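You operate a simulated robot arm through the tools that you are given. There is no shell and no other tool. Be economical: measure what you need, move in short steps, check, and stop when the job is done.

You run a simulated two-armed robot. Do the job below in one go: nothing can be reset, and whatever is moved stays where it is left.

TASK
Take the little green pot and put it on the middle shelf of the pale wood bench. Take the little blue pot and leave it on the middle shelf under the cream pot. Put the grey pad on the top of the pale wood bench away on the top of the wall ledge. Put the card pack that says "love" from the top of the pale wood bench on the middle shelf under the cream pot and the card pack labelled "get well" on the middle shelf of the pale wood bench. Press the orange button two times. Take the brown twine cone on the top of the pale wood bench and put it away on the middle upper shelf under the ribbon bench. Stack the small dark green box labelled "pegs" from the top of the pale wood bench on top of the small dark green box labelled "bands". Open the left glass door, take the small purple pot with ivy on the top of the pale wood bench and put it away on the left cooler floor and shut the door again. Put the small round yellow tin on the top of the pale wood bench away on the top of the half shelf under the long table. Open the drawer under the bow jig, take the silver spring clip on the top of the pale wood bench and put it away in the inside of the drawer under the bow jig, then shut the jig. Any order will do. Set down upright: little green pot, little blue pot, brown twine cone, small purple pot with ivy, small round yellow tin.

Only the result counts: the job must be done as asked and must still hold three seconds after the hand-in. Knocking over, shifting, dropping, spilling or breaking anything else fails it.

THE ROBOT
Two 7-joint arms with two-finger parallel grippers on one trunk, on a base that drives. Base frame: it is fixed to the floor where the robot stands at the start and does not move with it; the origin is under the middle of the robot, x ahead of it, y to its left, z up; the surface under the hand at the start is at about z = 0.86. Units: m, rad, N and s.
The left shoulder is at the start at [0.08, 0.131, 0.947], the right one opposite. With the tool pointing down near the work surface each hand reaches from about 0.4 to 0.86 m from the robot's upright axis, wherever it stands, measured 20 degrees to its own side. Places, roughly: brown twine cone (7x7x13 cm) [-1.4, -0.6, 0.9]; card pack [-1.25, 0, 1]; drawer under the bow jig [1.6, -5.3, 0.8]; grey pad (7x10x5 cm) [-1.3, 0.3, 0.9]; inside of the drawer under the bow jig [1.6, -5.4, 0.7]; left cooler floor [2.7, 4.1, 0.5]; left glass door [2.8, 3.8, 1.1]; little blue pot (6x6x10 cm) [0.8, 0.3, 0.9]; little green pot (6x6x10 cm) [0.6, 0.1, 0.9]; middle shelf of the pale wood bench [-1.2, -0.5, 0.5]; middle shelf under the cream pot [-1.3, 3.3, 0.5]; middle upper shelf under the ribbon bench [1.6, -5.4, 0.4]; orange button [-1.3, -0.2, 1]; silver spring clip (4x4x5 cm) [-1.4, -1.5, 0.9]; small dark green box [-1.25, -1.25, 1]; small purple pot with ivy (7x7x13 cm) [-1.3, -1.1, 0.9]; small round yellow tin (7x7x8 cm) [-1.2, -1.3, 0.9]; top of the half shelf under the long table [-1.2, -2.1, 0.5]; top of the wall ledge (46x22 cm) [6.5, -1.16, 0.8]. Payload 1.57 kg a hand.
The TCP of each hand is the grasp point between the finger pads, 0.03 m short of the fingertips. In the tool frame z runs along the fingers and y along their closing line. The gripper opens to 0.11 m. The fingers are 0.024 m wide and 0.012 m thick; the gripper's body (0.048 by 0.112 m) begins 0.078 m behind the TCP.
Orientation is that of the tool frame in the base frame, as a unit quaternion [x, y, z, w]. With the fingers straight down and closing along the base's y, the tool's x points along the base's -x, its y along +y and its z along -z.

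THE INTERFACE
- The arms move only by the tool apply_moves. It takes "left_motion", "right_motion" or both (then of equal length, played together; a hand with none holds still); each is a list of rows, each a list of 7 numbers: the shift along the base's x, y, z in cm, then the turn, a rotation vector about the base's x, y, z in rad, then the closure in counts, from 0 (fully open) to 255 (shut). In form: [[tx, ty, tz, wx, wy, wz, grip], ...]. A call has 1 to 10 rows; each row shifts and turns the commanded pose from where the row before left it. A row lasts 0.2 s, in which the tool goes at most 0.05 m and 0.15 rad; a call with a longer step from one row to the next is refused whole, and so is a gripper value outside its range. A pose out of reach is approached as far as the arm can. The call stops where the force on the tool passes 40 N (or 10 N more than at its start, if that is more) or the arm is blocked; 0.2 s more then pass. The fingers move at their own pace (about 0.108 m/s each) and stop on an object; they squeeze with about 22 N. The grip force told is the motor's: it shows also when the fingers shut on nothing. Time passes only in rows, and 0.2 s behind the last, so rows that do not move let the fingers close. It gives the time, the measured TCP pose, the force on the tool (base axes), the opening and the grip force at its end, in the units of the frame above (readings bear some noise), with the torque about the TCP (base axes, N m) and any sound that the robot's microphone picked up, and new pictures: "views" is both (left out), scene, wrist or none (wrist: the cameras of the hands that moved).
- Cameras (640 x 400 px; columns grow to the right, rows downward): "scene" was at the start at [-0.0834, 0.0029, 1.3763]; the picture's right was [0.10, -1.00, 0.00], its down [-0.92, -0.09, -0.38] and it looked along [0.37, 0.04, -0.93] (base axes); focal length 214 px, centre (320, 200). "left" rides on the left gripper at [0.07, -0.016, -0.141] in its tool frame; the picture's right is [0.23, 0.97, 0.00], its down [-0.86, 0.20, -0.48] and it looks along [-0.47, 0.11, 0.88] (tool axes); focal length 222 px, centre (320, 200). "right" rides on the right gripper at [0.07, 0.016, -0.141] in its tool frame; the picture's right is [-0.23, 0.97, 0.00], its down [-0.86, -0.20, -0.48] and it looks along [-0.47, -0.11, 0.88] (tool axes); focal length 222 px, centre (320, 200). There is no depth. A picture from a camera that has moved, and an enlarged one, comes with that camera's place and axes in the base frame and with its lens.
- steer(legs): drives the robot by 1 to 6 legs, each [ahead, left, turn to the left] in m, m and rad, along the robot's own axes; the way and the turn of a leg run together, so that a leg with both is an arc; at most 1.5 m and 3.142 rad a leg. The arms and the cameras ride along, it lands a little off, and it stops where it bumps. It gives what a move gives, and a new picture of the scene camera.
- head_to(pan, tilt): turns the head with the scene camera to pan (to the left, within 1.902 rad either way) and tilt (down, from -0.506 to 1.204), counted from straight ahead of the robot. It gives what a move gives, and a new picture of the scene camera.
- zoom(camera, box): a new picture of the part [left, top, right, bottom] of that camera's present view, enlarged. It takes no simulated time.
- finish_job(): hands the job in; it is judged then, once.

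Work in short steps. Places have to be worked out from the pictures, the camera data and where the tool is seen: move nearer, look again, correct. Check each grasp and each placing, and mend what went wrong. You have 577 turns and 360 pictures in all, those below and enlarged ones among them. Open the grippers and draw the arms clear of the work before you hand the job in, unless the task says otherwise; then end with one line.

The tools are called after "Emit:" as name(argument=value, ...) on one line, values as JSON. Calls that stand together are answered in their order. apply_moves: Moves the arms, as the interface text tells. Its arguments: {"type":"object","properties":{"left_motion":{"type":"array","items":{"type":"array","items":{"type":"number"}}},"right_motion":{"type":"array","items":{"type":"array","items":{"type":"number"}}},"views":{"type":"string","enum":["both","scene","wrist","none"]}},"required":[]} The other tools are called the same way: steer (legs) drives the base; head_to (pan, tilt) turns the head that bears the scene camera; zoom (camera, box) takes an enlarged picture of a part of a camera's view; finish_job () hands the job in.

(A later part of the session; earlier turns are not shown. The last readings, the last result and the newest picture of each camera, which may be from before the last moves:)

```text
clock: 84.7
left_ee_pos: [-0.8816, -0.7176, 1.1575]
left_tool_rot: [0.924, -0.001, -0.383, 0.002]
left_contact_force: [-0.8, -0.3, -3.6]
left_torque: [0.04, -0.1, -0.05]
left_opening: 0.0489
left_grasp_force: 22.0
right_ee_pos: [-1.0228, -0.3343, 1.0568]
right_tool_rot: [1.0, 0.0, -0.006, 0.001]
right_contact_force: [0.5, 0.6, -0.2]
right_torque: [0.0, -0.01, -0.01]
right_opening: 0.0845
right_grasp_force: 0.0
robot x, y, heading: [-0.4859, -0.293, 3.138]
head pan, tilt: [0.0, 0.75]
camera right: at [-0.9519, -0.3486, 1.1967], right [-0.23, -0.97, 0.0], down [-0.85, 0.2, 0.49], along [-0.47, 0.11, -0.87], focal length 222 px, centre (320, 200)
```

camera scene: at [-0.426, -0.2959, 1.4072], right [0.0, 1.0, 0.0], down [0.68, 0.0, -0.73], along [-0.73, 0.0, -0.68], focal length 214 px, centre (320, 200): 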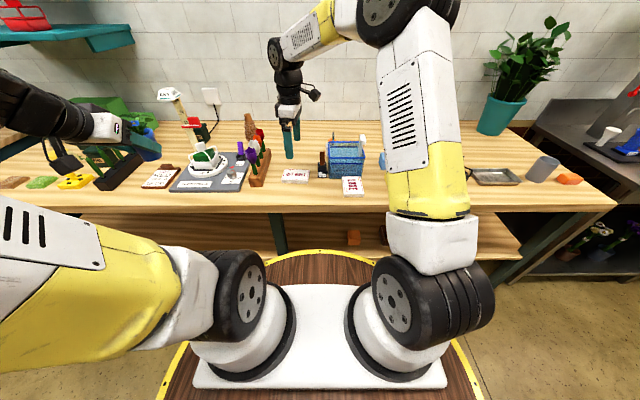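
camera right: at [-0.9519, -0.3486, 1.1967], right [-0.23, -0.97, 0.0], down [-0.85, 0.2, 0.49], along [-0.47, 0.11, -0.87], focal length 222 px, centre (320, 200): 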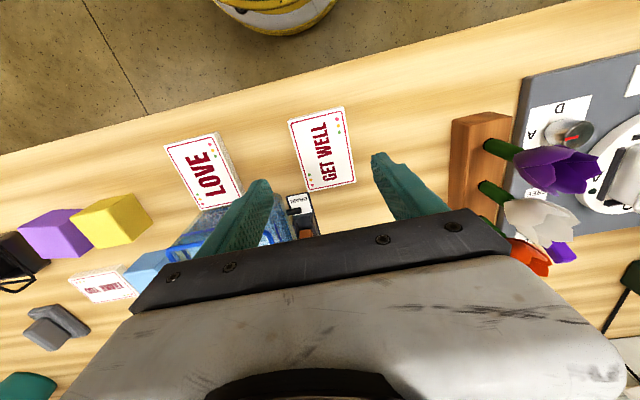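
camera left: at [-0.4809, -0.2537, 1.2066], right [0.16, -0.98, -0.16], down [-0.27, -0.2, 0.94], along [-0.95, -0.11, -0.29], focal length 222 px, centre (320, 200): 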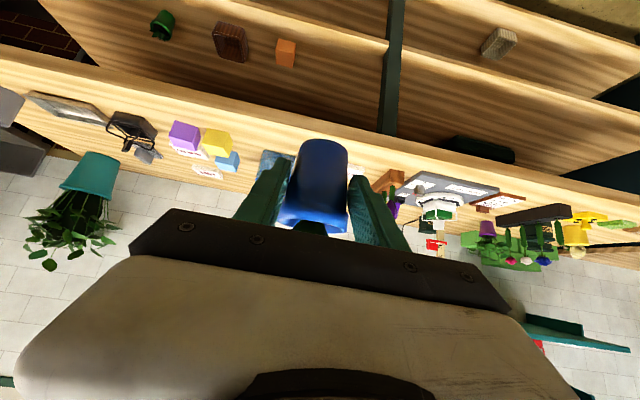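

Both cards on the strip. Back up 0.2, then tilt the right hand 45° for regrasping GET WELL.

Emit:
steer(legs=[[-0.2, 0, 0]])

Emit:
apply_moves(right_motion=[[-1.2, 0, 0, 0, 0.131, 0, 40], [-1.2, 0, 0, 0, 0.131, 0, 40], [-1.2, 0, 0, 0, 0.131, 0, 40], [-1.2, 0, 0, 0, 0.131, 0, 40], [-1.2, 0, 0, 0, 0.131, 0, 40], [-1.2, 0, 0, 0, 0.131, 0, 40]], views="wrist")

```text
clock: 86.3
left_ee_pos: [-0.6818, -0.7192, 1.1578]
left_tool_rot: [0.924, 0.0, -0.383, 0.002]
left_contact_force: [0.6, -1.1, -3.8]
left_torque: [0.02, -0.12, 0.01]
left_opening: 0.0489
left_grasp_force: 21.8
right_ee_pos: [-0.8255, -0.3353, 1.0559]
right_tool_rot: [1.0, 0.001, -0.005, 0.001]
right_contact_force: [-0.3, 0.7, 1.0]
right_torque: [0.02, -0.01, 0.02]
right_opening: 0.0844
right_grasp_force: 0.0
robot x, y, heading: [-0.2854, -0.2935, 3.14]
head pan, tilt: [0.0, 0.75]
camera scene: at [-0.2286, -0.2961, 1.4072], right [0.0, 1.0, 0.0], down [0.68, 0.0, -0.73], along [-0.73, 0.0, -0.68], focal length 214 px, centre (320, 200)
```

scene: 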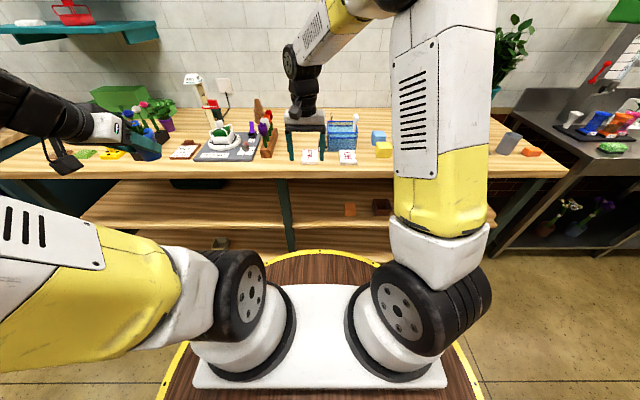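

```text
clock: 87.7
left_ee_pos: [-0.6815, -0.7186, 1.1563]
left_tool_rot: [0.924, -0.002, -0.383, 0.001]
left_contact_force: [0.3, 1.3, -2.6]
left_torque: [-0.03, -0.11, 0.05]
left_opening: 0.0488
left_grasp_force: 22.1
right_ee_pos: [-0.8956, -0.3346, 1.0562]
right_tool_rot: [0.922, 0.002, -0.388, 0.001]
right_contact_force: [-0.2, 1.2, 1.2]
right_torque: [-0.06, 0.0, 0.1]
right_opening: 0.0928
right_grasp_force: 0.0
robot x, y, heading: [-0.2843, -0.2921, 3.142]
head pan, tilt: [0.0, 0.75]
camera right: at [-0.746, -0.3485, 1.1037], right [-0.16, -0.97, 0.16], down [-0.26, 0.2, 0.95], along [-0.95, 0.11, -0.28], focal length 222 px, centre (320, 200)
```

right: 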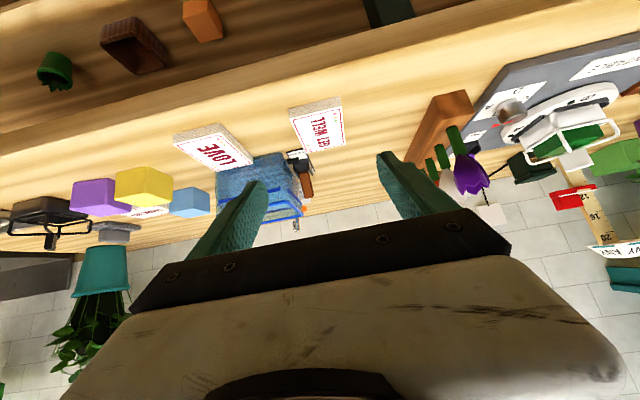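

Advance along the axis to the card and grip.

Emit:
apply_moves(right_motion=[[-3, 0, -3, 0, 0, 0, 60], [-3, 0, -3, 0, 0, 0, 60], [-3, 0, -3, 0, 0, 0, 60], [-2.9, 0, -2.3, 0, 0, 0, 60], [0, 0, -0.8, 0, 0, 0, 60], [0, 0, 0, 0, 0, 0, 255], [0, 0, 0, 0, 0, 0, 255], [0, 0, 0, 0, 0, 0, 255]], views="wrist")

```text
clock: 89.5
left_ee_pos: [-0.6817, -0.7194, 1.1571]
left_tool_rot: [0.924, -0.001, -0.382, 0.002]
left_contact_force: [0.8, -0.4, -3.4]
left_torque: [0.0, -0.09, 0.0]
left_opening: 0.0491
left_grasp_force: 21.7
right_ee_pos: [-1.0142, -0.3354, 0.935]
right_tool_rot: [0.922, 0.001, -0.388, 0.0]
right_contact_force: [0.0, -0.4, -0.4]
right_torque: [-0.03, 0.03, 0.02]
right_opening: 0.0694
right_grasp_force: 21.7
robot x, y, heading: [-0.2846, -0.2914, 3.138]
head pan, tilt: [0.0, 0.75]
camera right: at [-0.8646, -0.35, 0.9838], right [-0.16, -0.97, 0.16], down [-0.26, 0.2, 0.95], along [-0.95, 0.11, -0.28], focal length 222 px, centre (320, 200)
```

right: 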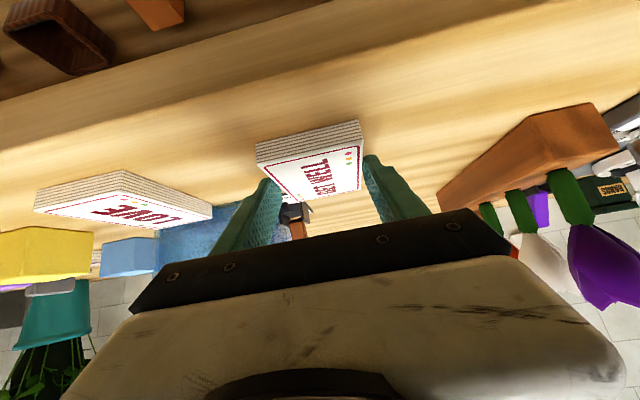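

Gripped at 6.9 cm; also the "BANDS" box is visible. Lift and check the hold.

Emit:
apply_moves(right_motion=[[0, 0, 2, 0, 0, 0, 255], [0, 0, 3, 0, 0, 0, 255], [3, 0, 3, 0, 0, 0, 255], [4, 0, 2, 0, 0, 0, 255]], views="wrist")

```text
clock: 90.5
left_ee_pos: [-0.6828, -0.7187, 1.1563]
left_tool_rot: [0.924, -0.001, -0.382, 0.002]
left_contact_force: [-0.3, -0.2, -3.6]
left_torque: [0.0, -0.07, 0.0]
left_opening: 0.0487
left_grasp_force: 22.0
right_ee_pos: [-0.9453, -0.3356, 1.0356]
right_tool_rot: [0.922, 0.001, -0.387, 0.0]
right_contact_force: [-1.2, 0.1, -1.7]
right_torque: [0.01, -0.02, -0.02]
right_opening: 0.0691
right_grasp_force: 21.8
robot x, y, heading: [-0.2815, -0.2946, 3.141]
head pan, tilt: [0.0, 0.75]
camera right: at [-0.796, -0.3497, 1.085], right [-0.16, -0.97, 0.16], down [-0.26, 0.2, 0.95], along [-0.95, 0.11, -0.28], focal length 222 px, centre (320, 200)
```

right: 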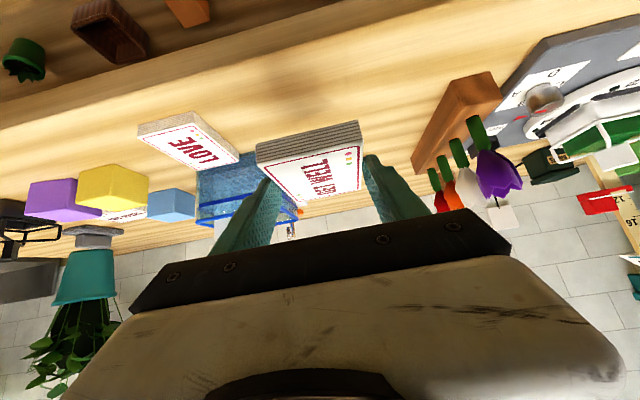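

Held level. Back up 0.1 and lower in front of the bench at y≈-0.30.

Emit:
steer(legs=[[-0.1, 0, 0]])

Emit:
apply_moves(right_motion=[[3, 1, -3, 0, 0, 0, 255], [2, 1, -4, 0, 0, 0, 255], [0, 1, -4.5, 0, 0, 0, 255], [0, 0, -4.8, 0, 0, 0, 255], [0, 0, -4.8, 0, 0, 0, 255], [0, 0, -4.8, 0, 0, 0, 255], [0, 0, -4.8, 0, 0, 0, 255], [0, 0, -4.8, 0, 0, 0, 255], [0, 0, -4.8, 0, 0, 0, 255]], views="both")

```text
clock: 91.6
left_ee_pos: [-0.584, -0.7176, 1.1577]
left_tool_rot: [0.924, -0.002, -0.383, 0.001]
left_contact_force: [0.8, 0.0, -3.4]
left_torque: [0.01, -0.06, 0.01]
left_opening: 0.0489
left_grasp_force: 21.7
right_ee_pos: [-0.846, -0.3327, 1.0373]
right_tool_rot: [0.921, 0.0, -0.389, -0.001]
right_contact_force: [-0.5, 0.1, 0.2]
right_torque: [0.02, -0.02, -0.04]
right_opening: 0.0693
right_grasp_force: 22.0
robot x, y, heading: [-0.1837, -0.2929, 3.135]
head pan, tilt: [0.0, 0.75]
camera scene: at [-0.1287, -0.2966, 1.4072], right [0.0, 1.0, 0.0], down [0.68, 0.0, -0.73], along [-0.73, 0.0, -0.68], focal length 214 px, centre (320, 200)
```

scene: 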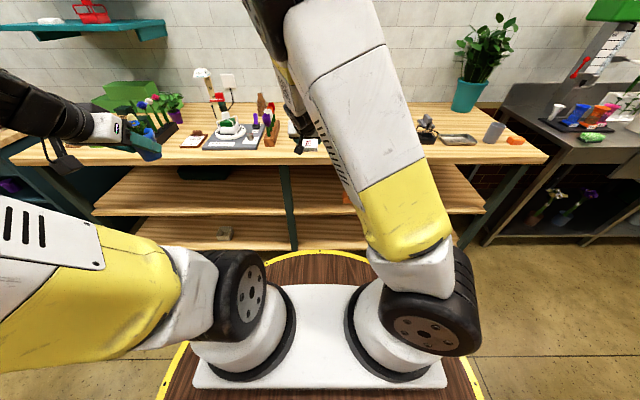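

```text
clock: 93.6
left_ee_pos: [-0.5843, -0.7189, 1.1578]
left_tool_rot: [0.923, -0.002, -0.384, 0.001]
left_contact_force: [0.1, 0.0, -3.8]
left_torque: [-0.01, -0.07, -0.01]
left_opening: 0.049
left_grasp_force: 22.4
right_ee_pos: [-0.7938, -0.3058, 0.6345]
right_tool_rot: [0.922, 0.001, -0.388, 0.001]
right_contact_force: [0.1, 0.4, -0.1]
right_torque: [0.03, -0.02, -0.01]
right_opening: 0.069
right_grasp_force: 22.1
robot x, y, heading: [-0.1872, -0.2898, 3.142]
head pan, tilt: [0.0, 0.75]
camera scene: at [-0.1283, -0.2966, 1.4072], right [0.0, 1.0, 0.0], down [0.68, 0.0, -0.73], along [-0.73, 0.0, -0.68], focal length 214 px, centre (320, 200)
camera right: at [-0.6453, -0.3202, 0.683], right [-0.16, -0.97, 0.16], down [-0.25, 0.2, 0.95], along [-0.95, 0.11, -0.28], focal length 222 px, centre (320, 200)
```

scene: 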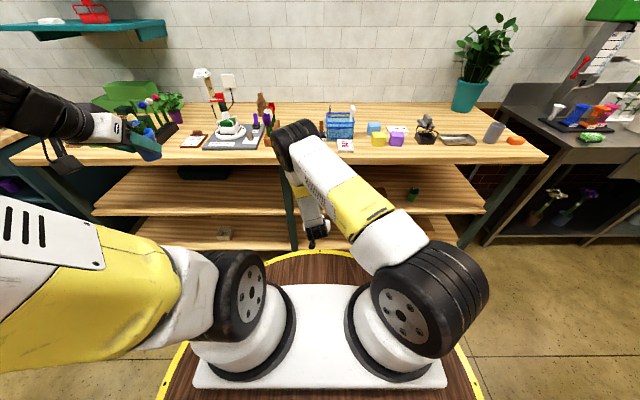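
right: 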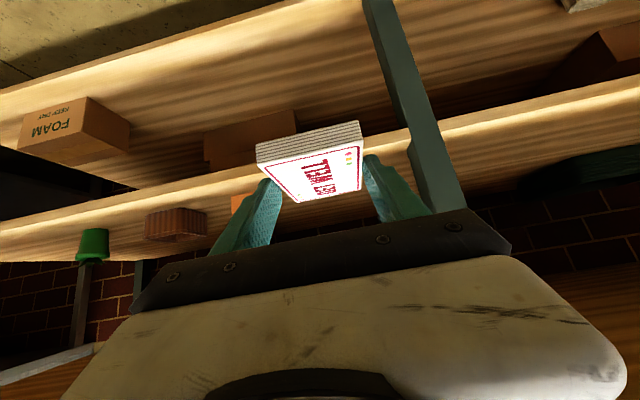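

The right arm is working across the body; shift the robot 0.26 to its left and compensate with the hand for better clearance.

Emit:
steer(legs=[[0, 0.27, 0]])

Emit:
apply_moves(right_motion=[[0, 4.5, 0, 0, 0, 0, 255], [0, 4.5, 0, 0, 0, 0, 255], [0, 4.5, 0, 0, 0, 0, 255], [0, 4.5, 0, 0, 0, 0, 255], [0, 4.5, 0.5, 0, 0, 0, 255], [0, 4.5, 0.5, 0, 0, 0, 255]], views="both")

```text
clock: 95.5
left_ee_pos: [-0.5853, -0.9847, 1.157]
left_tool_rot: [0.924, -0.003, -0.383, 0.001]
left_contact_force: [0.4, -0.4, -3.4]
left_torque: [-0.02, -0.07, 0.01]
left_opening: 0.049
left_grasp_force: 21.5
right_ee_pos: [-0.7967, -0.5706, 0.6356]
right_tool_rot: [0.921, -0.002, -0.389, -0.002]
right_contact_force: [-0.1, -0.5, -1.3]
right_torque: [0.01, -0.01, 0.01]
right_opening: 0.0692
right_grasp_force: 22.2
robot x, y, heading: [-0.1887, -0.5593, 3.132]
head pan, tilt: [0.0, 0.75]
camera scene: at [-0.1303, -0.5641, 1.4072], right [0.01, 1.0, 0.0], down [0.68, -0.01, -0.73], along [-0.73, 0.01, -0.68], focal length 214 px, centre (320, 200)
```

scene: 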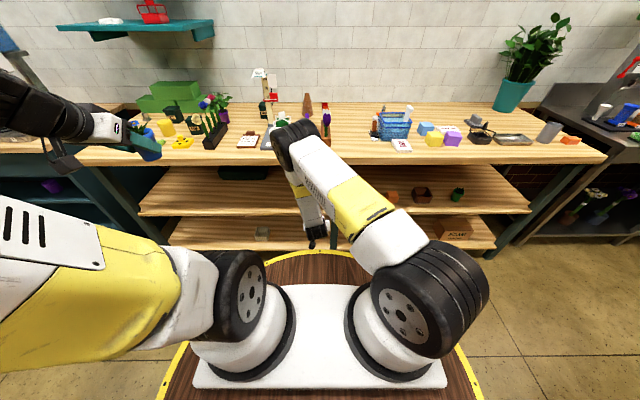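

```text
clock: 96.9
left_ee_pos: [-0.5858, -0.9855, 1.1578]
left_tool_rot: [0.924, -0.003, -0.383, -0.001]
left_contact_force: [0.3, -0.3, -4.4]
left_torque: [0.03, -0.08, 0.0]
left_opening: 0.0489
left_grasp_force: 22.0
right_ee_pos: [-0.7948, -0.3021, 0.6447]
right_tool_rot: [0.922, -0.001, -0.388, -0.001]
right_contact_force: [-0.3, -0.5, -1.6]
right_torque: [0.0, 0.0, -0.03]
right_opening: 0.0692
right_grasp_force: 21.9
robot x, y, heading: [-0.1854, -0.5614, 3.134]
head pan, tilt: [0.0, 0.75]
camera scene: at [-0.1303, -0.5646, 1.4072], right [0.01, 1.0, 0.0], down [0.68, 0.0, -0.73], along [-0.73, 0.01, -0.68], focal length 214 px, centre (320, 200)
camera right: at [-0.6459, -0.3176, 0.6937], right [-0.16, -0.97, 0.16], down [-0.25, 0.2, 0.95], along [-0.95, 0.11, -0.28], focal length 222 px, centre (320, 200)
```

scene: 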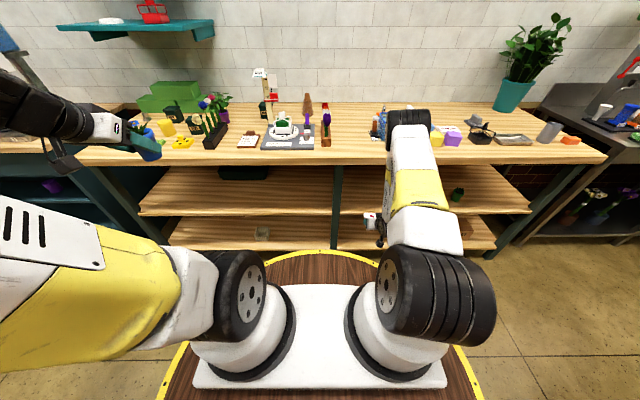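
right: 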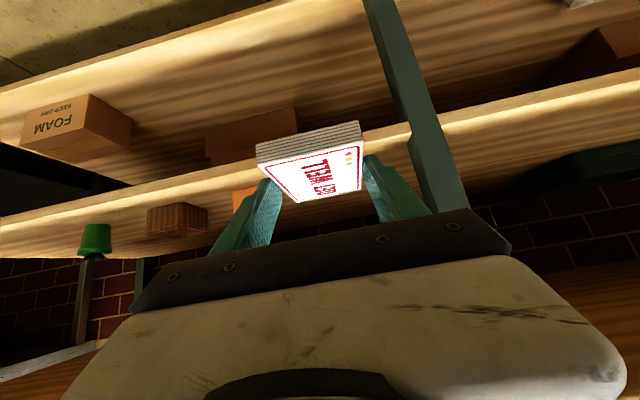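

Insert and lower in small steps.

Emit:
apply_moves(right_motion=[[-4.2, 0, 0, 0, 0, 0, 255], [-4.2, 0, 0, 0, 0, 0, 255], [-4.2, 0, 0, 0, 0, 0, 255], [-4.2, 0, 0, 0, 0, 0, 255], [-4.2, 0, -1, 0, 0, 0, 255], [-4, 0, -2, 0, 0, 0, 255], [0, 0, -2, 0, 0, 0, 255], [0, 0, -1.5, 0, 0, 0, 255], [0, 0, -1, 0, 0, 0, 255]], views="wrist")

```text
clock: 98.9
left_ee_pos: [-0.5851, -0.9844, 1.1579]
left_tool_rot: [0.924, -0.004, -0.383, 0.0]
left_contact_force: [1.0, 0.5, -3.6]
left_torque: [0.01, -0.08, -0.01]
left_opening: 0.0489
left_grasp_force: 22.5
right_ee_pos: [-1.0458, -0.3004, 0.5709]
right_tool_rot: [0.922, -0.002, -0.388, -0.001]
right_contact_force: [0.3, -0.2, -1.3]
right_torque: [-0.02, 0.01, 0.01]
right_opening: 0.0692
right_grasp_force: 22.0
robot x, y, heading: [-0.1858, -0.5632, 3.133]
head pan, tilt: [0.0, 0.75]
camera right: at [-0.8969, -0.3159, 0.6183], right [-0.16, -0.97, 0.16], down [-0.25, 0.2, 0.95], along [-0.95, 0.11, -0.28], focal length 222 px, centre (320, 200)
```

right: 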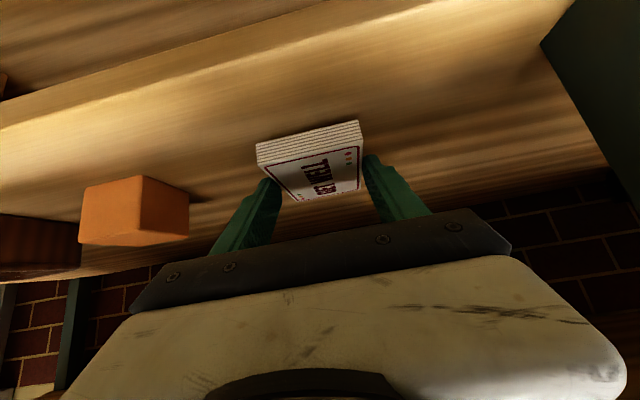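

Emit:
apply_moves(right_motion=[[0, 0, -0.5, 0, 0, 0, 255], [0, 0, -0.5, 0, 0, 0, 255], [0, 0, -0.4, 0, 0, 0, 255], [0, 0, -0.4, 0, 0, 0, 255]], views="none")

```text
clock: 99.9
left_ee_pos: [-0.5863, -0.9857, 1.1567]
left_tool_rot: [0.924, -0.004, -0.383, 0.0]
left_contact_force: [0.0, -0.8, -4.0]
left_torque: [-0.01, -0.07, 0.02]
left_opening: 0.0489
left_grasp_force: 22.0
right_ee_pos: [-1.048, -0.3007, 0.5558]
right_tool_rot: [0.921, -0.001, -0.39, -0.001]
right_contact_force: [4.4, -3.3, 17.1]
right_torque: [-0.14, -0.11, 0.0]
right_opening: 0.0693
right_grasp_force: 21.9
robot x, y, heading: [-0.1889, -0.5585, 3.136]
head pan, tilt: [0.0, 0.75]
```

Contact (17 N up) at 0.556. Release and back out.

Emit:
apply_moves(right_motion=[[0, 0, 0.2, 0, 0, 0, 150], [0, 0, 0, 0, 0, 0, 60], [0, 0, 0, 0, 0, 0, 60], [2.5, 0, 2.5, 0, 0, 0, 60], [2.8, 0, 2.8, 0, 0, 0, 60], [4, 0, 1, 0, 0, 0, 60], [4.5, 0, 0, 0, 0, 0, 60], [4.5, 0, 0, 0, 0, 0, 60], [4.5, 0, 0, 0, 0, 0, 60]], views="wrist")

```text
clock: 101.9
left_ee_pos: [-0.5865, -0.984, 1.1576]
left_tool_rot: [0.924, -0.005, -0.383, 0.0]
left_contact_force: [-0.5, -0.6, -4.4]
left_torque: [0.02, -0.1, 0.02]
left_opening: 0.0488
left_grasp_force: 22.1
right_ee_pos: [-0.8172, -0.3, 0.6185]
right_tool_rot: [0.922, -0.001, -0.388, -0.001]
right_contact_force: [0.1, -0.6, -0.4]
right_torque: [0.01, -0.03, 0.01]
right_opening: 0.0843
right_grasp_force: 0.0
robot x, y, heading: [-0.1841, -0.5644, 3.132]
head pan, tilt: [0.0, 0.75]
camera right: at [-0.6679, -0.3155, 0.6667], right [-0.16, -0.97, 0.16], down [-0.25, 0.2, 0.95], along [-0.95, 0.11, -0.28], focal length 222 px, centre (320, 200)
```

right: 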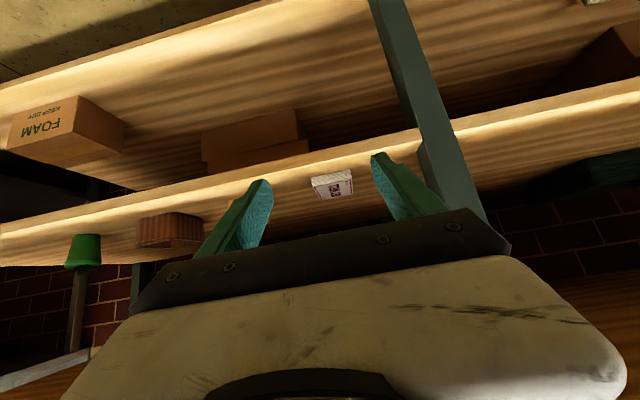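

GET WELL is on the shelf. Raise the hand, then go for LOVE at (-1.032,-0.173).

Emit:
apply_moves(right_motion=[[0, 0, 4.8, 0, 0, 0, 60], [0, 0, 4.8, 0, 0, 0, 60], [0, 0, 4.8, 0, 0, 0, 60], [0, 0, 4.8, 0, 0, 0, 60], [0, 0, 4.8, 0, 0, 0, 60], [0, 0, 4.8, 0, 0, 0, 60], [0, 0, 4.8, 0, 0, 0, 60], [0, 0, 4.8, 0, 0, 0, 60], [0, 0, 4.8, 0, 0, 0, 60]], views="none")

Emit:
steer(legs=[[0.08, -0.127, 0.006]])

Emit:
zoom(camera="right", box=[0, 0, 640, 400])

```text
clock: 103.9
left_ee_pos: [-0.5873, -0.9842, 1.1571]
left_tool_rot: [0.924, -0.003, -0.383, 0.001]
left_contact_force: [-0.5, 0.2, -3.8]
left_torque: [-0.01, -0.09, 0.04]
left_opening: 0.0487
left_grasp_force: 21.7
right_ee_pos: [-0.8187, -0.2987, 1.0504]
right_tool_rot: [0.922, -0.002, -0.387, -0.002]
right_contact_force: [-1.0, 0.5, -0.4]
right_torque: [0.0, -0.03, 0.01]
right_opening: 0.0841
right_grasp_force: 0.0
robot x, y, heading: [-0.1858, -0.5621, 3.133]
head pan, tilt: [0.0, 0.75]
```

```text
clock: 105.3
left_ee_pos: [-0.6612, -0.8616, 1.157]
left_tool_rot: [0.924, 0.0, -0.382, 0.002]
left_contact_force: [0.5, -0.4, -3.3]
left_torque: [-0.02, -0.08, 0.0]
left_opening: 0.0488
left_grasp_force: 21.7
right_ee_pos: [-0.9004, -0.1772, 1.0491]
right_tool_rot: [0.921, 0.002, -0.389, 0.0]
right_contact_force: [-0.9, -0.6, -0.7]
right_torque: [-0.01, 0.01, 0.0]
right_opening: 0.0843
right_grasp_force: 0.1
robot x, y, heading: [-0.2718, -0.4368, -3.137]
head pan, tilt: [0.0, 0.75]
camera scene: at [-0.2092, -0.4369, 1.4072], right [0.0, 1.0, 0.0], down [0.68, 0.0, -0.73], along [-0.73, 0.0, -0.68], focal length 214 px, centre (320, 200)
```

scene: 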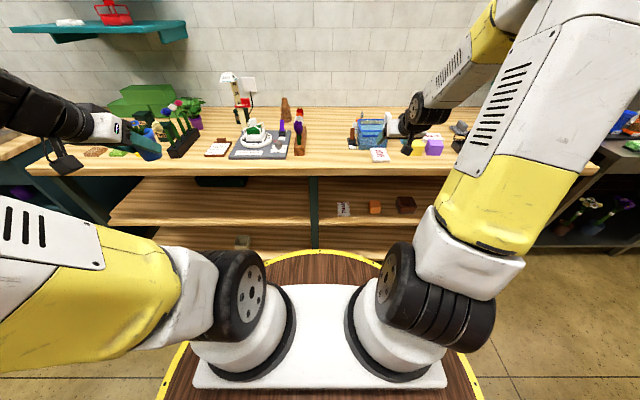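

```text
1.00 times, centred on (320, 200) of right (not enlarged: the box is as wide or as high as the picture)
camera zoom: at [-0.7505, -0.1913, 1.0976], right [-0.15, -0.97, 0.16], down [-0.26, 0.2, 0.95], along [-0.95, 0.11, -0.28], focal length 222 px, centre (320, 200)
```

zoom: 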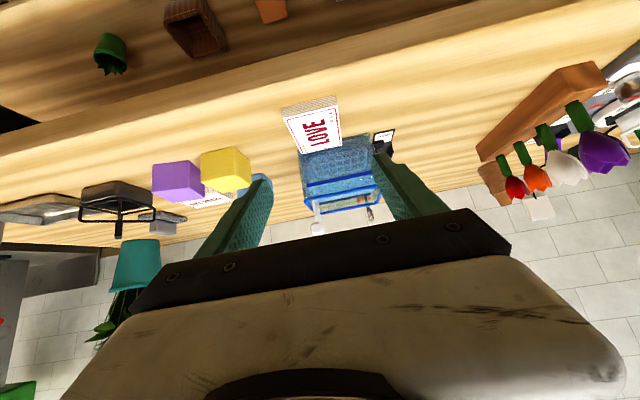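

Advance and grip LOVE the same way.

Emit:
apply_moves(right_motion=[[-3, 0.15, -2.9, 0, 0, 0, 60], [-3, 0.15, -2.9, 0, 0, 0, 60], [-3, 0, -2.9, 0, 0, 0, 60], [-2.7, 0, -2.1, 0, 0, 0, 60], [0, 0, -0.7, 0, 0, 0, 60], [0, 0, 0, 0, 0, 0, 255], [0, 0, 0, 0, 0, 0, 255], [0, 0, 0, 0, 0, 0, 255], [0, 0, 2, 0, 0, 0, 255], [0, 0, 3, 0, 0, 0, 255]], views="wrist")

```text
clock: 107.5
left_ee_pos: [-0.6624, -0.8606, 1.1569]
left_tool_rot: [0.924, 0.0, -0.383, 0.003]
left_contact_force: [0.5, 0.4, -3.9]
left_torque: [-0.03, -0.07, 0.05]
left_opening: 0.0485
left_grasp_force: 21.7
right_ee_pos: [-1.018, -0.1752, 0.9826]
right_tool_rot: [0.922, 0.003, -0.387, 0.001]
right_contact_force: [-0.1, 0.1, -0.7]
right_torque: [-0.01, 0.0, 0.0]
right_opening: 0.0693
right_grasp_force: 22.1
robot x, y, heading: [-0.2659, -0.4348, -3.138]
head pan, tilt: [0.0, 0.75]
camera right: at [-0.8677, -0.1896, 1.0313], right [-0.15, -0.97, 0.16], down [-0.26, 0.2, 0.95], along [-0.95, 0.1, -0.28], focal length 222 px, centre (320, 200)
```

right: 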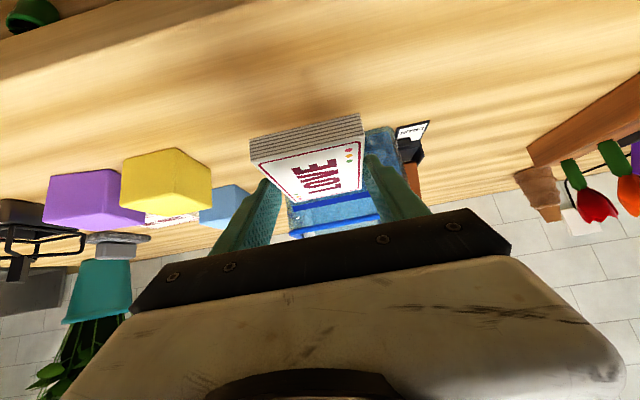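

LOVE held level. Retract, then drive to the cream-pot shelf (sideways along +y).

Emit:
apply_moves(right_motion=[[3, 0, 2, 0, 0, 0, 255], [4, 0, 2, 0, 0, 0, 255], [4, 0, 2, 0, 0, 0, 255], [4, 0, 2, 0, 0, 0, 255]], views="none")

Emit:
steer(legs=[[-0.15, 0, -0.004], [0, -1.4, 0], [0, -1.3, 0]])

```text
clock: 108.5
left_ee_pos: [-0.6621, -0.8603, 1.1584]
left_tool_rot: [0.924, 0.0, -0.381, 0.002]
left_contact_force: [-0.4, -0.2, -3.5]
left_torque: [-0.04, -0.15, 0.01]
left_opening: 0.0489
left_grasp_force: 21.7
right_ee_pos: [-0.8694, -0.1735, 1.0633]
right_tool_rot: [0.922, 0.003, -0.388, 0.0]
right_contact_force: [-0.1, -1.1, -0.4]
right_torque: [0.01, -0.05, 0.0]
right_opening: 0.0692
right_grasp_force: 22.1
robot x, y, heading: [-0.2632, -0.4357, -3.136]
head pan, tilt: [0.0, 0.75]
```

```text
clock: 122.7
left_ee_pos: [-0.4776, 1.8648, 1.1558]
left_tool_rot: [0.924, -0.006, -0.382, 0.0]
left_contact_force: [0.3, -0.5, -2.4]
left_torque: [0.03, -0.03, 0.03]
left_opening: 0.0486
left_grasp_force: 21.9
right_ee_pos: [-0.6736, 2.5569, 1.0641]
right_tool_rot: [0.922, -0.005, -0.387, -0.002]
right_contact_force: [-0.1, 0.0, -0.8]
right_torque: [0.01, -0.04, -0.02]
right_opening: 0.0693
right_grasp_force: 22.3
robot x, y, heading: [-0.0756, 2.2834, 3.126]
head pan, tilt: [0.0, 0.75]
camera scene: at [-0.0182, 2.2819, 1.4072], right [0.02, 1.0, 0.0], down [0.68, -0.01, -0.73], along [-0.73, 0.01, -0.68], focal length 214 px, centre (320, 200)
```

scene: 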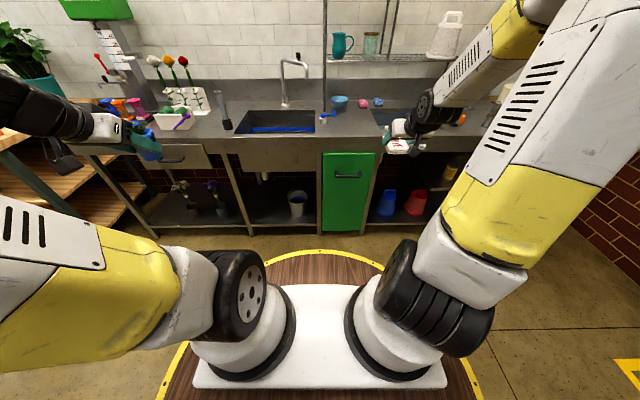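

The cream pot is on the rack at the right end. Continue 0.75 m right.

Emit:
steer(legs=[[0, -0.75, 0.016]])

Emit:
head_to(pan=0, tilt=0.4)

```text
clock: 126.7
left_ee_pos: [-0.4655, 2.6095, 1.1578]
left_tool_rot: [0.924, 0.001, -0.383, 0.002]
left_contact_force: [-0.1, 0.2, -2.5]
left_torque: [0.01, -0.05, -0.05]
left_opening: 0.0489
left_grasp_force: 21.6
right_ee_pos: [-0.6721, 3.2984, 1.0642]
right_tool_rot: [0.922, 0.003, -0.388, 0.001]
right_contact_force: [-0.3, -0.6, -1.1]
right_torque: [-0.01, -0.01, 0.01]
right_opening: 0.0693
right_grasp_force: 22.2
robot x, y, heading: [-0.0716, 3.04, -3.147]
head pan, tilt: [0.0, 0.75]
camera scene: at [-0.0132, 3.0354, 1.4072], right [0.0, 1.0, 0.0], down [0.68, 0.0, -0.73], along [-0.73, 0.0, -0.68], focal length 214 px, centre (320, 200)
```

scene: 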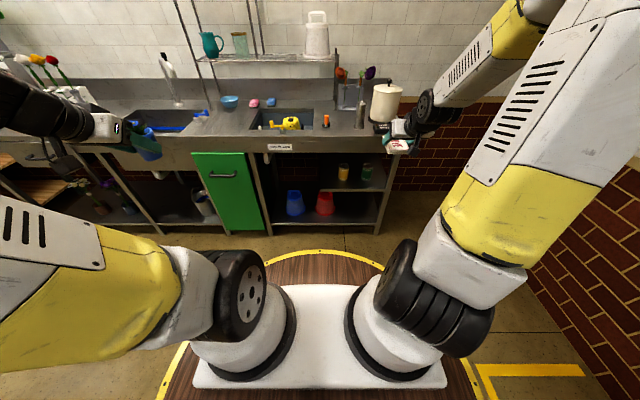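

```text
clock: 127.5
left_ee_pos: [-0.4636, 2.6096, 1.1562]
left_tool_rot: [0.924, 0.001, -0.383, 0.002]
left_contact_force: [-0.5, -0.8, -3.3]
left_torque: [-0.01, -0.08, -0.02]
left_opening: 0.0488
left_grasp_force: 21.8
right_ee_pos: [-0.6736, 3.2991, 1.0633]
right_tool_rot: [0.922, 0.003, -0.388, 0.001]
right_contact_force: [-0.5, -1.0, -0.3]
right_torque: [-0.01, 0.0, 0.04]
right_opening: 0.069
right_grasp_force: 21.7
robot x, y, heading: [-0.0717, 3.0338, -3.14]
head pan, tilt: [0.0, 0.4]
camera scene: at [-0.023, 3.0354, 1.4382], right [0.0, 1.0, 0.0], down [0.39, 0.0, -0.92], along [-0.92, 0.0, -0.39], focal length 214 px, centre (320, 200)
```

scene: 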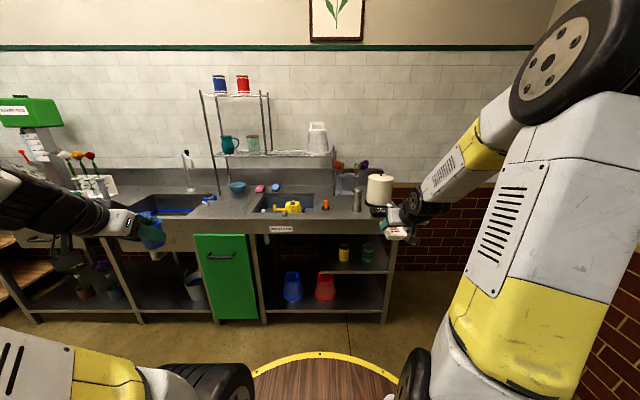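

Emit:
zoom(camera="scene", box=[240, 120, 430, 330])

```text
1.90 times, centred on (335, 225) of scene
camera zoom: at [-0.023, 3.0354, 1.4382], right [0.0, 1.0, 0.0], down [0.39, 0.0, -0.92], along [-0.92, 0.0, -0.39], focal length 408 px, centre (291, 152)
```

zoom: 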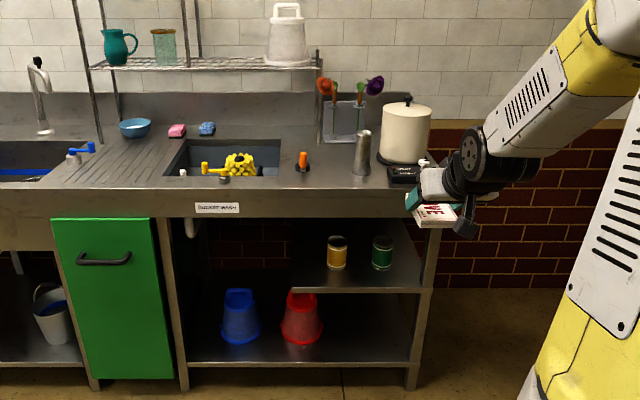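

Cream pot and its half-width middle shelf (y≈3.03–3.44, two cans on it) are seen. Plan: LOVE at left slot (y≈3.095), blue pot in front between cans. Shift so the right hand is at y≈3.095 and lower it.

Emit:
steer(legs=[[0, 0.2, 0]])

Emit:
apply_moves(right_motion=[[0, 0, -4.8, 0, 0, 0, 255], [0, 0, -4.8, 0, 0, 0, 255], [0, 0, -4.8, 0, 0, 0, 255], [0, 0, -4.8, 0, 0, 0, 255], [0, 0, -4.8, 0, 0, 0, 255], [0, 0, -4.8, 0, 0, 0, 255], [0, 0, -4.8, 0, 0, 0, 255], [0, 0, -4.8, 0, 0, 0, 255], [0, 0, -2, 0, 0, 0, 255]], views="both")

```text
clock: 129.1
left_ee_pos: [-0.467, 2.4122, 1.1567]
left_tool_rot: [0.924, 0.0, -0.383, 0.002]
left_contact_force: [0.2, -0.4, -3.0]
left_torque: [0.01, -0.05, 0.03]
left_opening: 0.0485
left_grasp_force: 21.9
right_ee_pos: [-0.6719, 3.101, 1.0643]
right_tool_rot: [0.922, 0.001, -0.387, 0.0]
right_contact_force: [-0.5, 0.3, 0.0]
right_torque: [-0.03, -0.03, 0.01]
right_opening: 0.0691
right_grasp_force: 22.0
robot x, y, heading: [-0.0707, 2.8394, 3.138]
head pan, tilt: [0.0, 0.4]
camera scene: at [-0.0229, 2.8361, 1.4383], right [0.0, 1.0, 0.0], down [0.39, 0.0, -0.92], along [-0.92, 0.0, -0.39], focal length 214 px, centre (320, 200)
```

scene: 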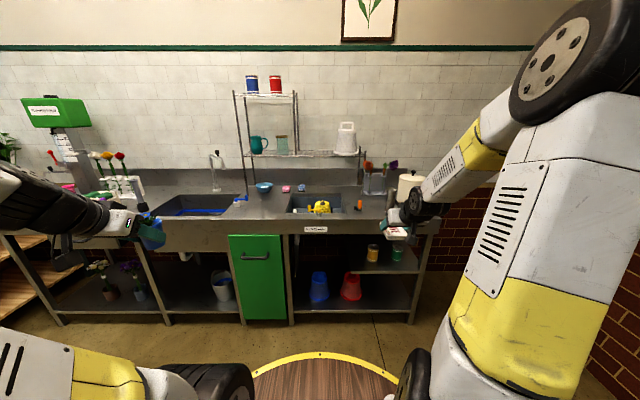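

```text
clock: 131.1
left_ee_pos: [-0.4663, 2.4118, 1.1572]
left_tool_rot: [0.924, -0.001, -0.382, 0.001]
left_contact_force: [1.0, -0.4, -3.1]
left_torque: [-0.03, -0.1, -0.02]
left_opening: 0.0484
left_grasp_force: 21.1
right_ee_pos: [-0.6699, 3.1009, 0.6593]
right_tool_rot: [0.922, 0.001, -0.388, 0.0]
right_contact_force: [0.0, -0.1, -1.0]
right_torque: [-0.01, -0.03, -0.02]
right_opening: 0.0692
right_grasp_force: 21.7
robot x, y, heading: [-0.0671, 2.8377, 3.137]
head pan, tilt: [0.0, 0.4]
camera scene: at [-0.0227, 2.8359, 1.4383], right [0.0, 1.0, 0.0], down [0.39, 0.0, -0.92], along [-0.92, 0.0, -0.39], focal length 214 px, centre (320, 200)
camera right: at [-0.5208, 3.0867, 0.7089], right [-0.16, -0.97, 0.16], down [-0.26, 0.2, 0.95], along [-0.95, 0.11, -0.28], focal length 222 px, centre (320, 200)
```

scene: 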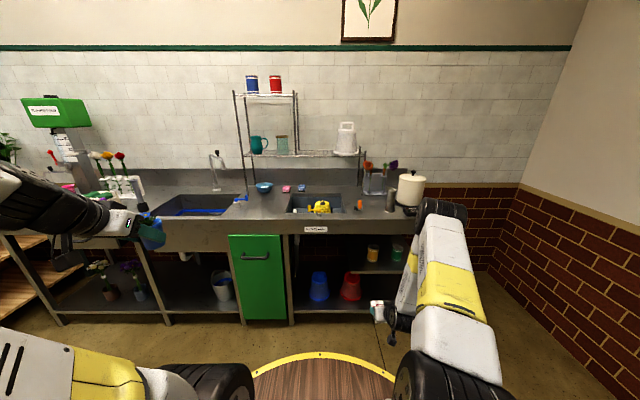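
right: 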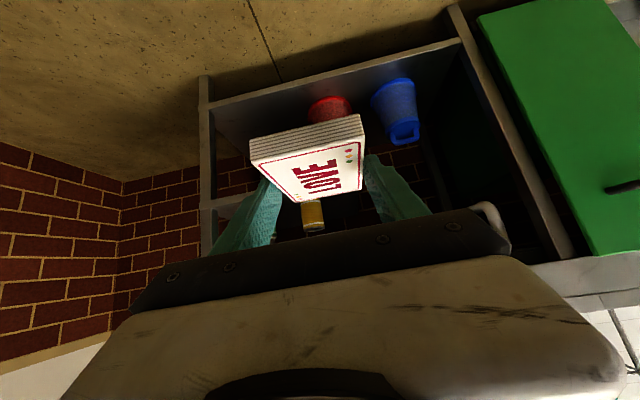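

Emit:
zoom(camera="right", box=[180, 80, 460, 260])

Emit:
zoom(camera="scene", box=[280, 180, 440, 300])

```text
2.22 times, centred on (320, 170) of right
camera zoom: at [-0.5208, 3.0867, 0.7089], right [-0.16, -0.97, 0.16], down [-0.26, 0.2, 0.95], along [-0.95, 0.11, -0.28], focal length 494 px, centre (320, 267)
```

zoom: 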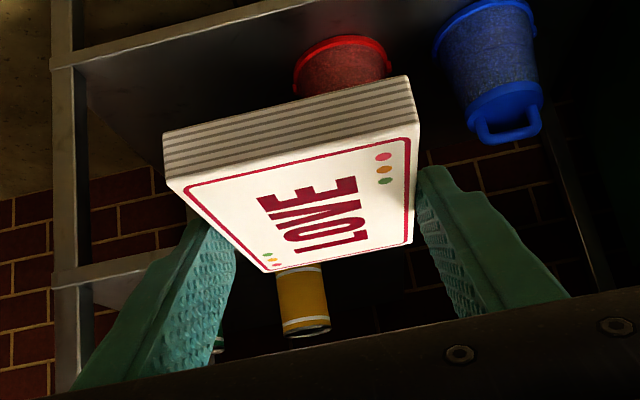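

```text
3.33 times, centred on (360, 240) of scene
camera zoom: at [-0.0227, 2.8359, 1.4383], right [0.0, 1.0, 0.0], down [0.39, 0.0, -0.92], along [-0.92, 0.0, -0.39], focal length 715 px, centre (187, 67)
```

zoom: 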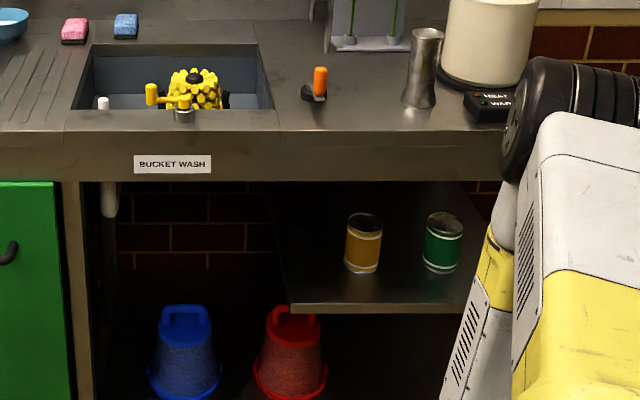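

Estimated: shelf z≈0.51, edge x≈-1.05, cans' fronts at x≈-1.17. Drive forward 0.14 and insert the card at y≈3.09.

Emit:
steer(legs=[[0.14, 0, 0]])

Emit:
apply_moves(right_motion=[[-4.2, -0.4, -1, 0, 0, 0, 255], [-4.2, -0.4, -1, 0, 0, 0, 255], [-4.2, 0, -1, 0, 0, 0, 255], [-4.2, 0, -1, 0, 0, 0, 255]], views="both")

```text
clock: 132.5
left_ee_pos: [-0.6082, 2.4126, 1.1559]
left_tool_rot: [0.924, -0.002, -0.382, 0.001]
left_contact_force: [0.1, 0.2, -3.3]
left_torque: [0.02, -0.08, 0.0]
left_opening: 0.0487
left_grasp_force: 22.1
right_ee_pos: [-0.8107, 3.103, 0.6606]
right_tool_rot: [0.922, 0.0, -0.388, 0.0]
right_contact_force: [-0.3, 0.4, -1.4]
right_torque: [0.03, -0.02, 0.03]
right_opening: 0.0692
right_grasp_force: 22.2
robot x, y, heading: [-0.2055, 2.8434, 3.137]
head pan, tilt: [0.0, 0.4]
camera scene: at [-0.1645, 2.8362, 1.4383], right [0.0, 1.0, 0.0], down [0.39, 0.0, -0.92], along [-0.92, 0.0, -0.39], focal length 214 px, centre (320, 200)
```

scene: 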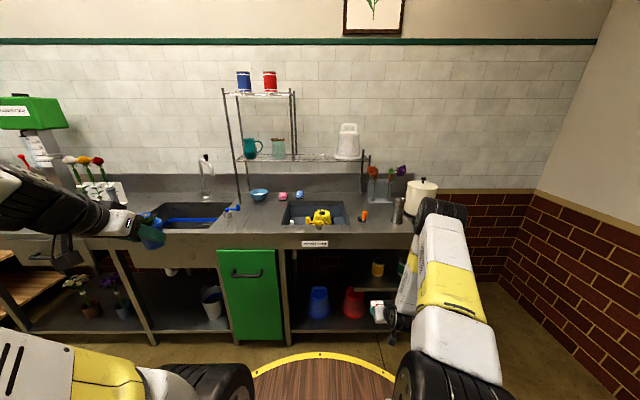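

```text
clock: 133.5
left_ee_pos: [-0.6085, 2.4133, 1.1567]
left_tool_rot: [0.924, -0.001, -0.382, 0.001]
left_contact_force: [0.6, 0.1, -2.1]
left_torque: [-0.01, -0.08, -0.01]
left_opening: 0.0484
left_grasp_force: 21.6
right_ee_pos: [-0.9785, 3.0941, 0.6207]
right_tool_rot: [0.922, 0.0, -0.387, 0.0]
right_contact_force: [0.1, 0.3, -0.7]
right_torque: [0.03, 0.0, 0.0]
right_opening: 0.0693
right_grasp_force: 22.1
robot x, y, heading: [-0.2098, 2.8376, 3.138]
head pan, tilt: [0.0, 0.4]
camera scene: at [-0.1643, 2.8362, 1.4383], right [0.0, 1.0, 0.0], down [0.39, 0.0, -0.92], along [-0.92, 0.0, -0.39], focal length 214 px, centre (320, 200)
camera right: at [-0.8287, 3.0791, 0.6692], right [-0.16, -0.97, 0.16], down [-0.26, 0.2, 0.95], along [-0.95, 0.11, -0.28], focal length 222 px, centre (320, 200)
```

scene: 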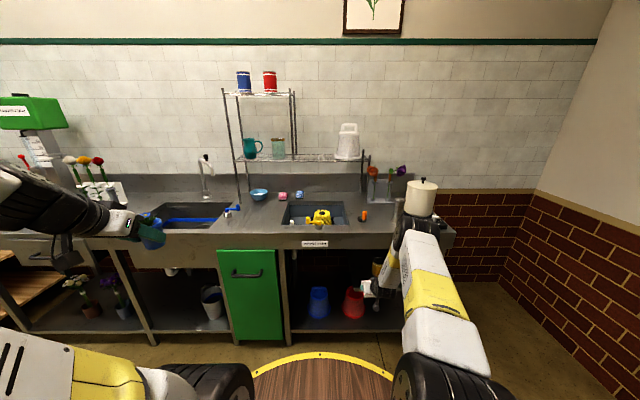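
right: 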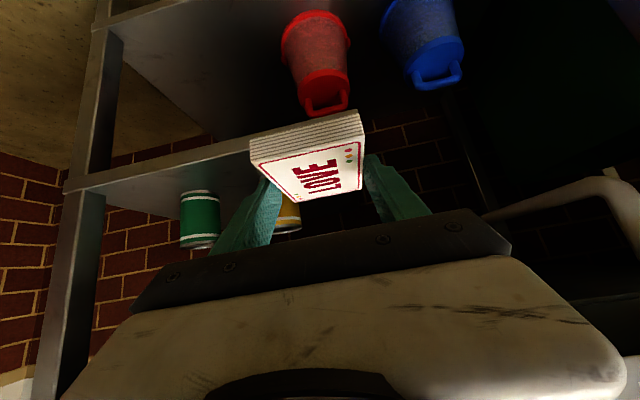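

Shelf edge about x=-1.07. Insert to TCP x≈-1.115 and lower.

Emit:
apply_moves(right_motion=[[-4.5, 0, 0, 0, 0, 0, 255], [-4.5, 0, 0, 0, 0, 0, 255], [-4.6, 0, -0.5, 0, 0, 0, 255], [0, 0, -2, 0, 0, 0, 255], [0, 0, -1.5, 0, 0, 0, 255], [0, 0, -1, 0, 0, 0, 255]], views="wrist")

```text
clock: 134.9
left_ee_pos: [-0.6083, 2.4128, 1.1577]
left_tool_rot: [0.924, -0.003, -0.381, 0.0]
left_contact_force: [0.8, 0.4, -4.0]
left_torque: [0.01, -0.05, 0.02]
left_opening: 0.0487
left_grasp_force: 22.1
right_ee_pos: [-1.1151, 3.0952, 0.5795]
right_tool_rot: [0.922, 0.001, -0.388, 0.0]
right_contact_force: [0.2, 0.1, 0.0]
right_torque: [0.0, 0.04, 0.03]
right_opening: 0.0693
right_grasp_force: 22.0
right hand out of reach, approached as far as the arm can: row 6
robot x, y, heading: [-0.2104, 2.8373, 3.142]
head pan, tilt: [0.0, 0.4]
camera right: at [-0.9654, 3.0801, 0.6285], right [-0.16, -0.97, 0.16], down [-0.26, 0.2, 0.95], along [-0.95, 0.11, -0.28], focal length 222 px, centre (320, 200)
```

right: 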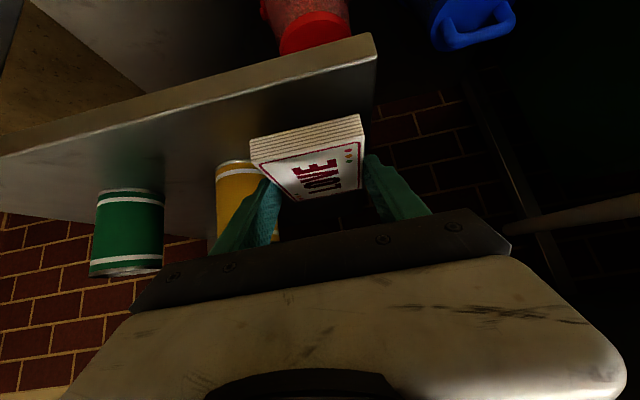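

Reach limit hit; pull hand back 5 cm and drive forward 6 cm, nudging +y slightly.

Emit:
apply_moves(right_motion=[[2.5, 0.2, 0, 0, 0, 0, 255], [2.5, 0.2, 0, 0, 0, 0, 255]], views="none")

Emit:
steer(legs=[[0.065, 0, 0]])

Emit:
apply_moves(right_motion=[[0, 0, -1, 0, 0, 0, 255], [0, 0, -0.7, 0, 0, 0, 255], [0, 0, -0.5, 0, 0, 0, 255], [0, 0, -0.4, 0, 0, 0, 255]], views="wrist")

```text
clock: 135.5
left_ee_pos: [-0.609, 2.4146, 1.1579]
left_tool_rot: [0.924, -0.002, -0.382, 0.001]
left_contact_force: [0.5, 0.0, -3.3]
left_torque: [0.03, -0.09, 0.0]
left_opening: 0.0488
left_grasp_force: 22.2
right_ee_pos: [-1.0643, 3.1, 0.5809]
right_tool_rot: [0.922, 0.0, -0.388, 0.001]
right_contact_force: [-0.1, 0.5, -0.3]
right_torque: [0.0, -0.04, -0.02]
right_opening: 0.0691
right_grasp_force: 21.8
robot x, y, heading: [-0.2098, 2.8397, 3.135]
head pan, tilt: [0.0, 0.4]
```

```text
clock: 136.5
left_ee_pos: [-0.6739, 2.4141, 1.156]
left_tool_rot: [0.924, -0.002, -0.382, 0.0]
left_contact_force: [0.4, -0.2, -3.9]
left_torque: [0.04, -0.06, 0.04]
left_opening: 0.0484
left_grasp_force: 22.0
right_ee_pos: [-1.1311, 3.099, 0.5812]
right_tool_rot: [0.922, 0.001, -0.386, 0.0]
right_contact_force: [0.2, 0.6, -0.9]
right_torque: [0.01, -0.03, -0.01]
right_opening: 0.0694
right_grasp_force: 21.8
robot x, y, heading: [-0.2777, 2.8394, 3.138]
head pan, tilt: [0.0, 0.4]
camera scene: at [-0.2297, 2.8363, 1.4383], right [0.0, 1.0, 0.0], down [0.39, 0.0, -0.92], along [-0.92, 0.0, -0.39], focal length 214 px, centre (320, 200)
```

scene: 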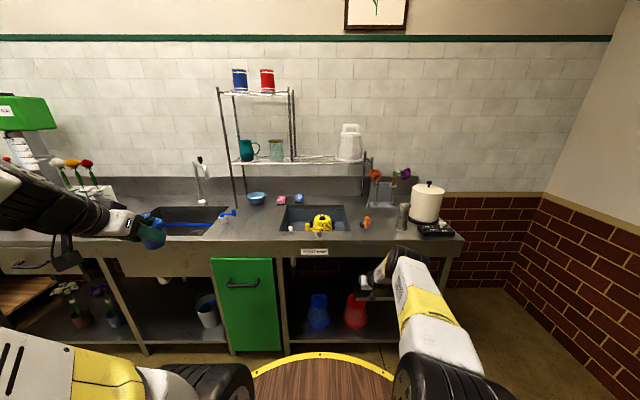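

```text
clock: 137.5
left_ee_pos: [-0.6738, 2.4139, 1.1575]
left_tool_rot: [0.924, -0.001, -0.382, 0.002]
left_contact_force: [0.3, 0.1, -2.5]
left_torque: [0.02, -0.08, 0.02]
left_opening: 0.0486
left_grasp_force: 21.6
right_ee_pos: [-1.1305, 3.0999, 0.5557]
right_tool_rot: [0.922, 0.002, -0.388, 0.0]
right_contact_force: [-0.2, -0.5, -0.4]
right_torque: [0.01, -0.01, 0.02]
right_opening: 0.0694
right_grasp_force: 22.0
robot x, y, heading: [-0.2746, 2.8376, 3.14]
head pan, tilt: [0.0, 0.4]
camera right: at [-0.9808, 3.0848, 0.6035], right [-0.16, -0.97, 0.16], down [-0.26, 0.2, 0.95], along [-0.95, 0.11, -0.28], focal length 222 px, centre (320, 200)
```

right: 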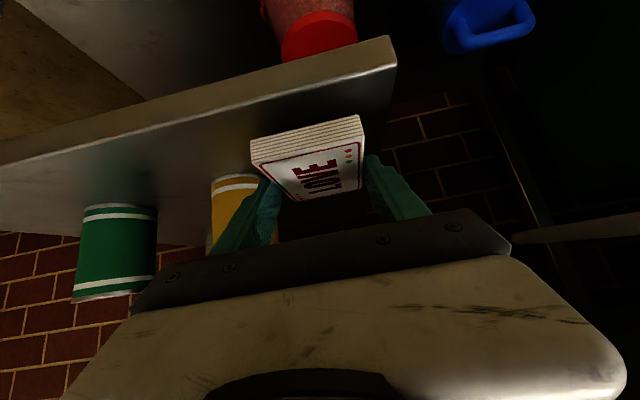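

Emit:
apply_moves(right_motion=[[1.2, -0.3, 0, 0, 0, 0, 255], [0, 0, -0.5, 0, 0, 0, 255], [0, 0, -0.5, 0, 0, 0, 255], [0, 0, -0.4, 0, 0, 0, 255], [0, 0, -0.4, 0, 0, 0, 255]], views="none")

```text
clock: 138.7
left_ee_pos: [-0.6742, 2.4136, 1.1563]
left_tool_rot: [0.924, -0.001, -0.382, 0.001]
left_contact_force: [0.0, 0.9, -3.5]
left_torque: [0.0, -0.06, -0.02]
left_opening: 0.0488
left_grasp_force: 22.1
right_ee_pos: [-1.118, 3.0968, 0.5366]
right_tool_rot: [0.922, 0.001, -0.388, 0.0]
right_contact_force: [-0.1, 0.0, -1.8]
right_torque: [-0.02, -0.02, -0.01]
right_opening: 0.0691
right_grasp_force: 21.9
robot x, y, heading: [-0.2757, 2.8375, 3.143]
head pan, tilt: [0.0, 0.4]
```

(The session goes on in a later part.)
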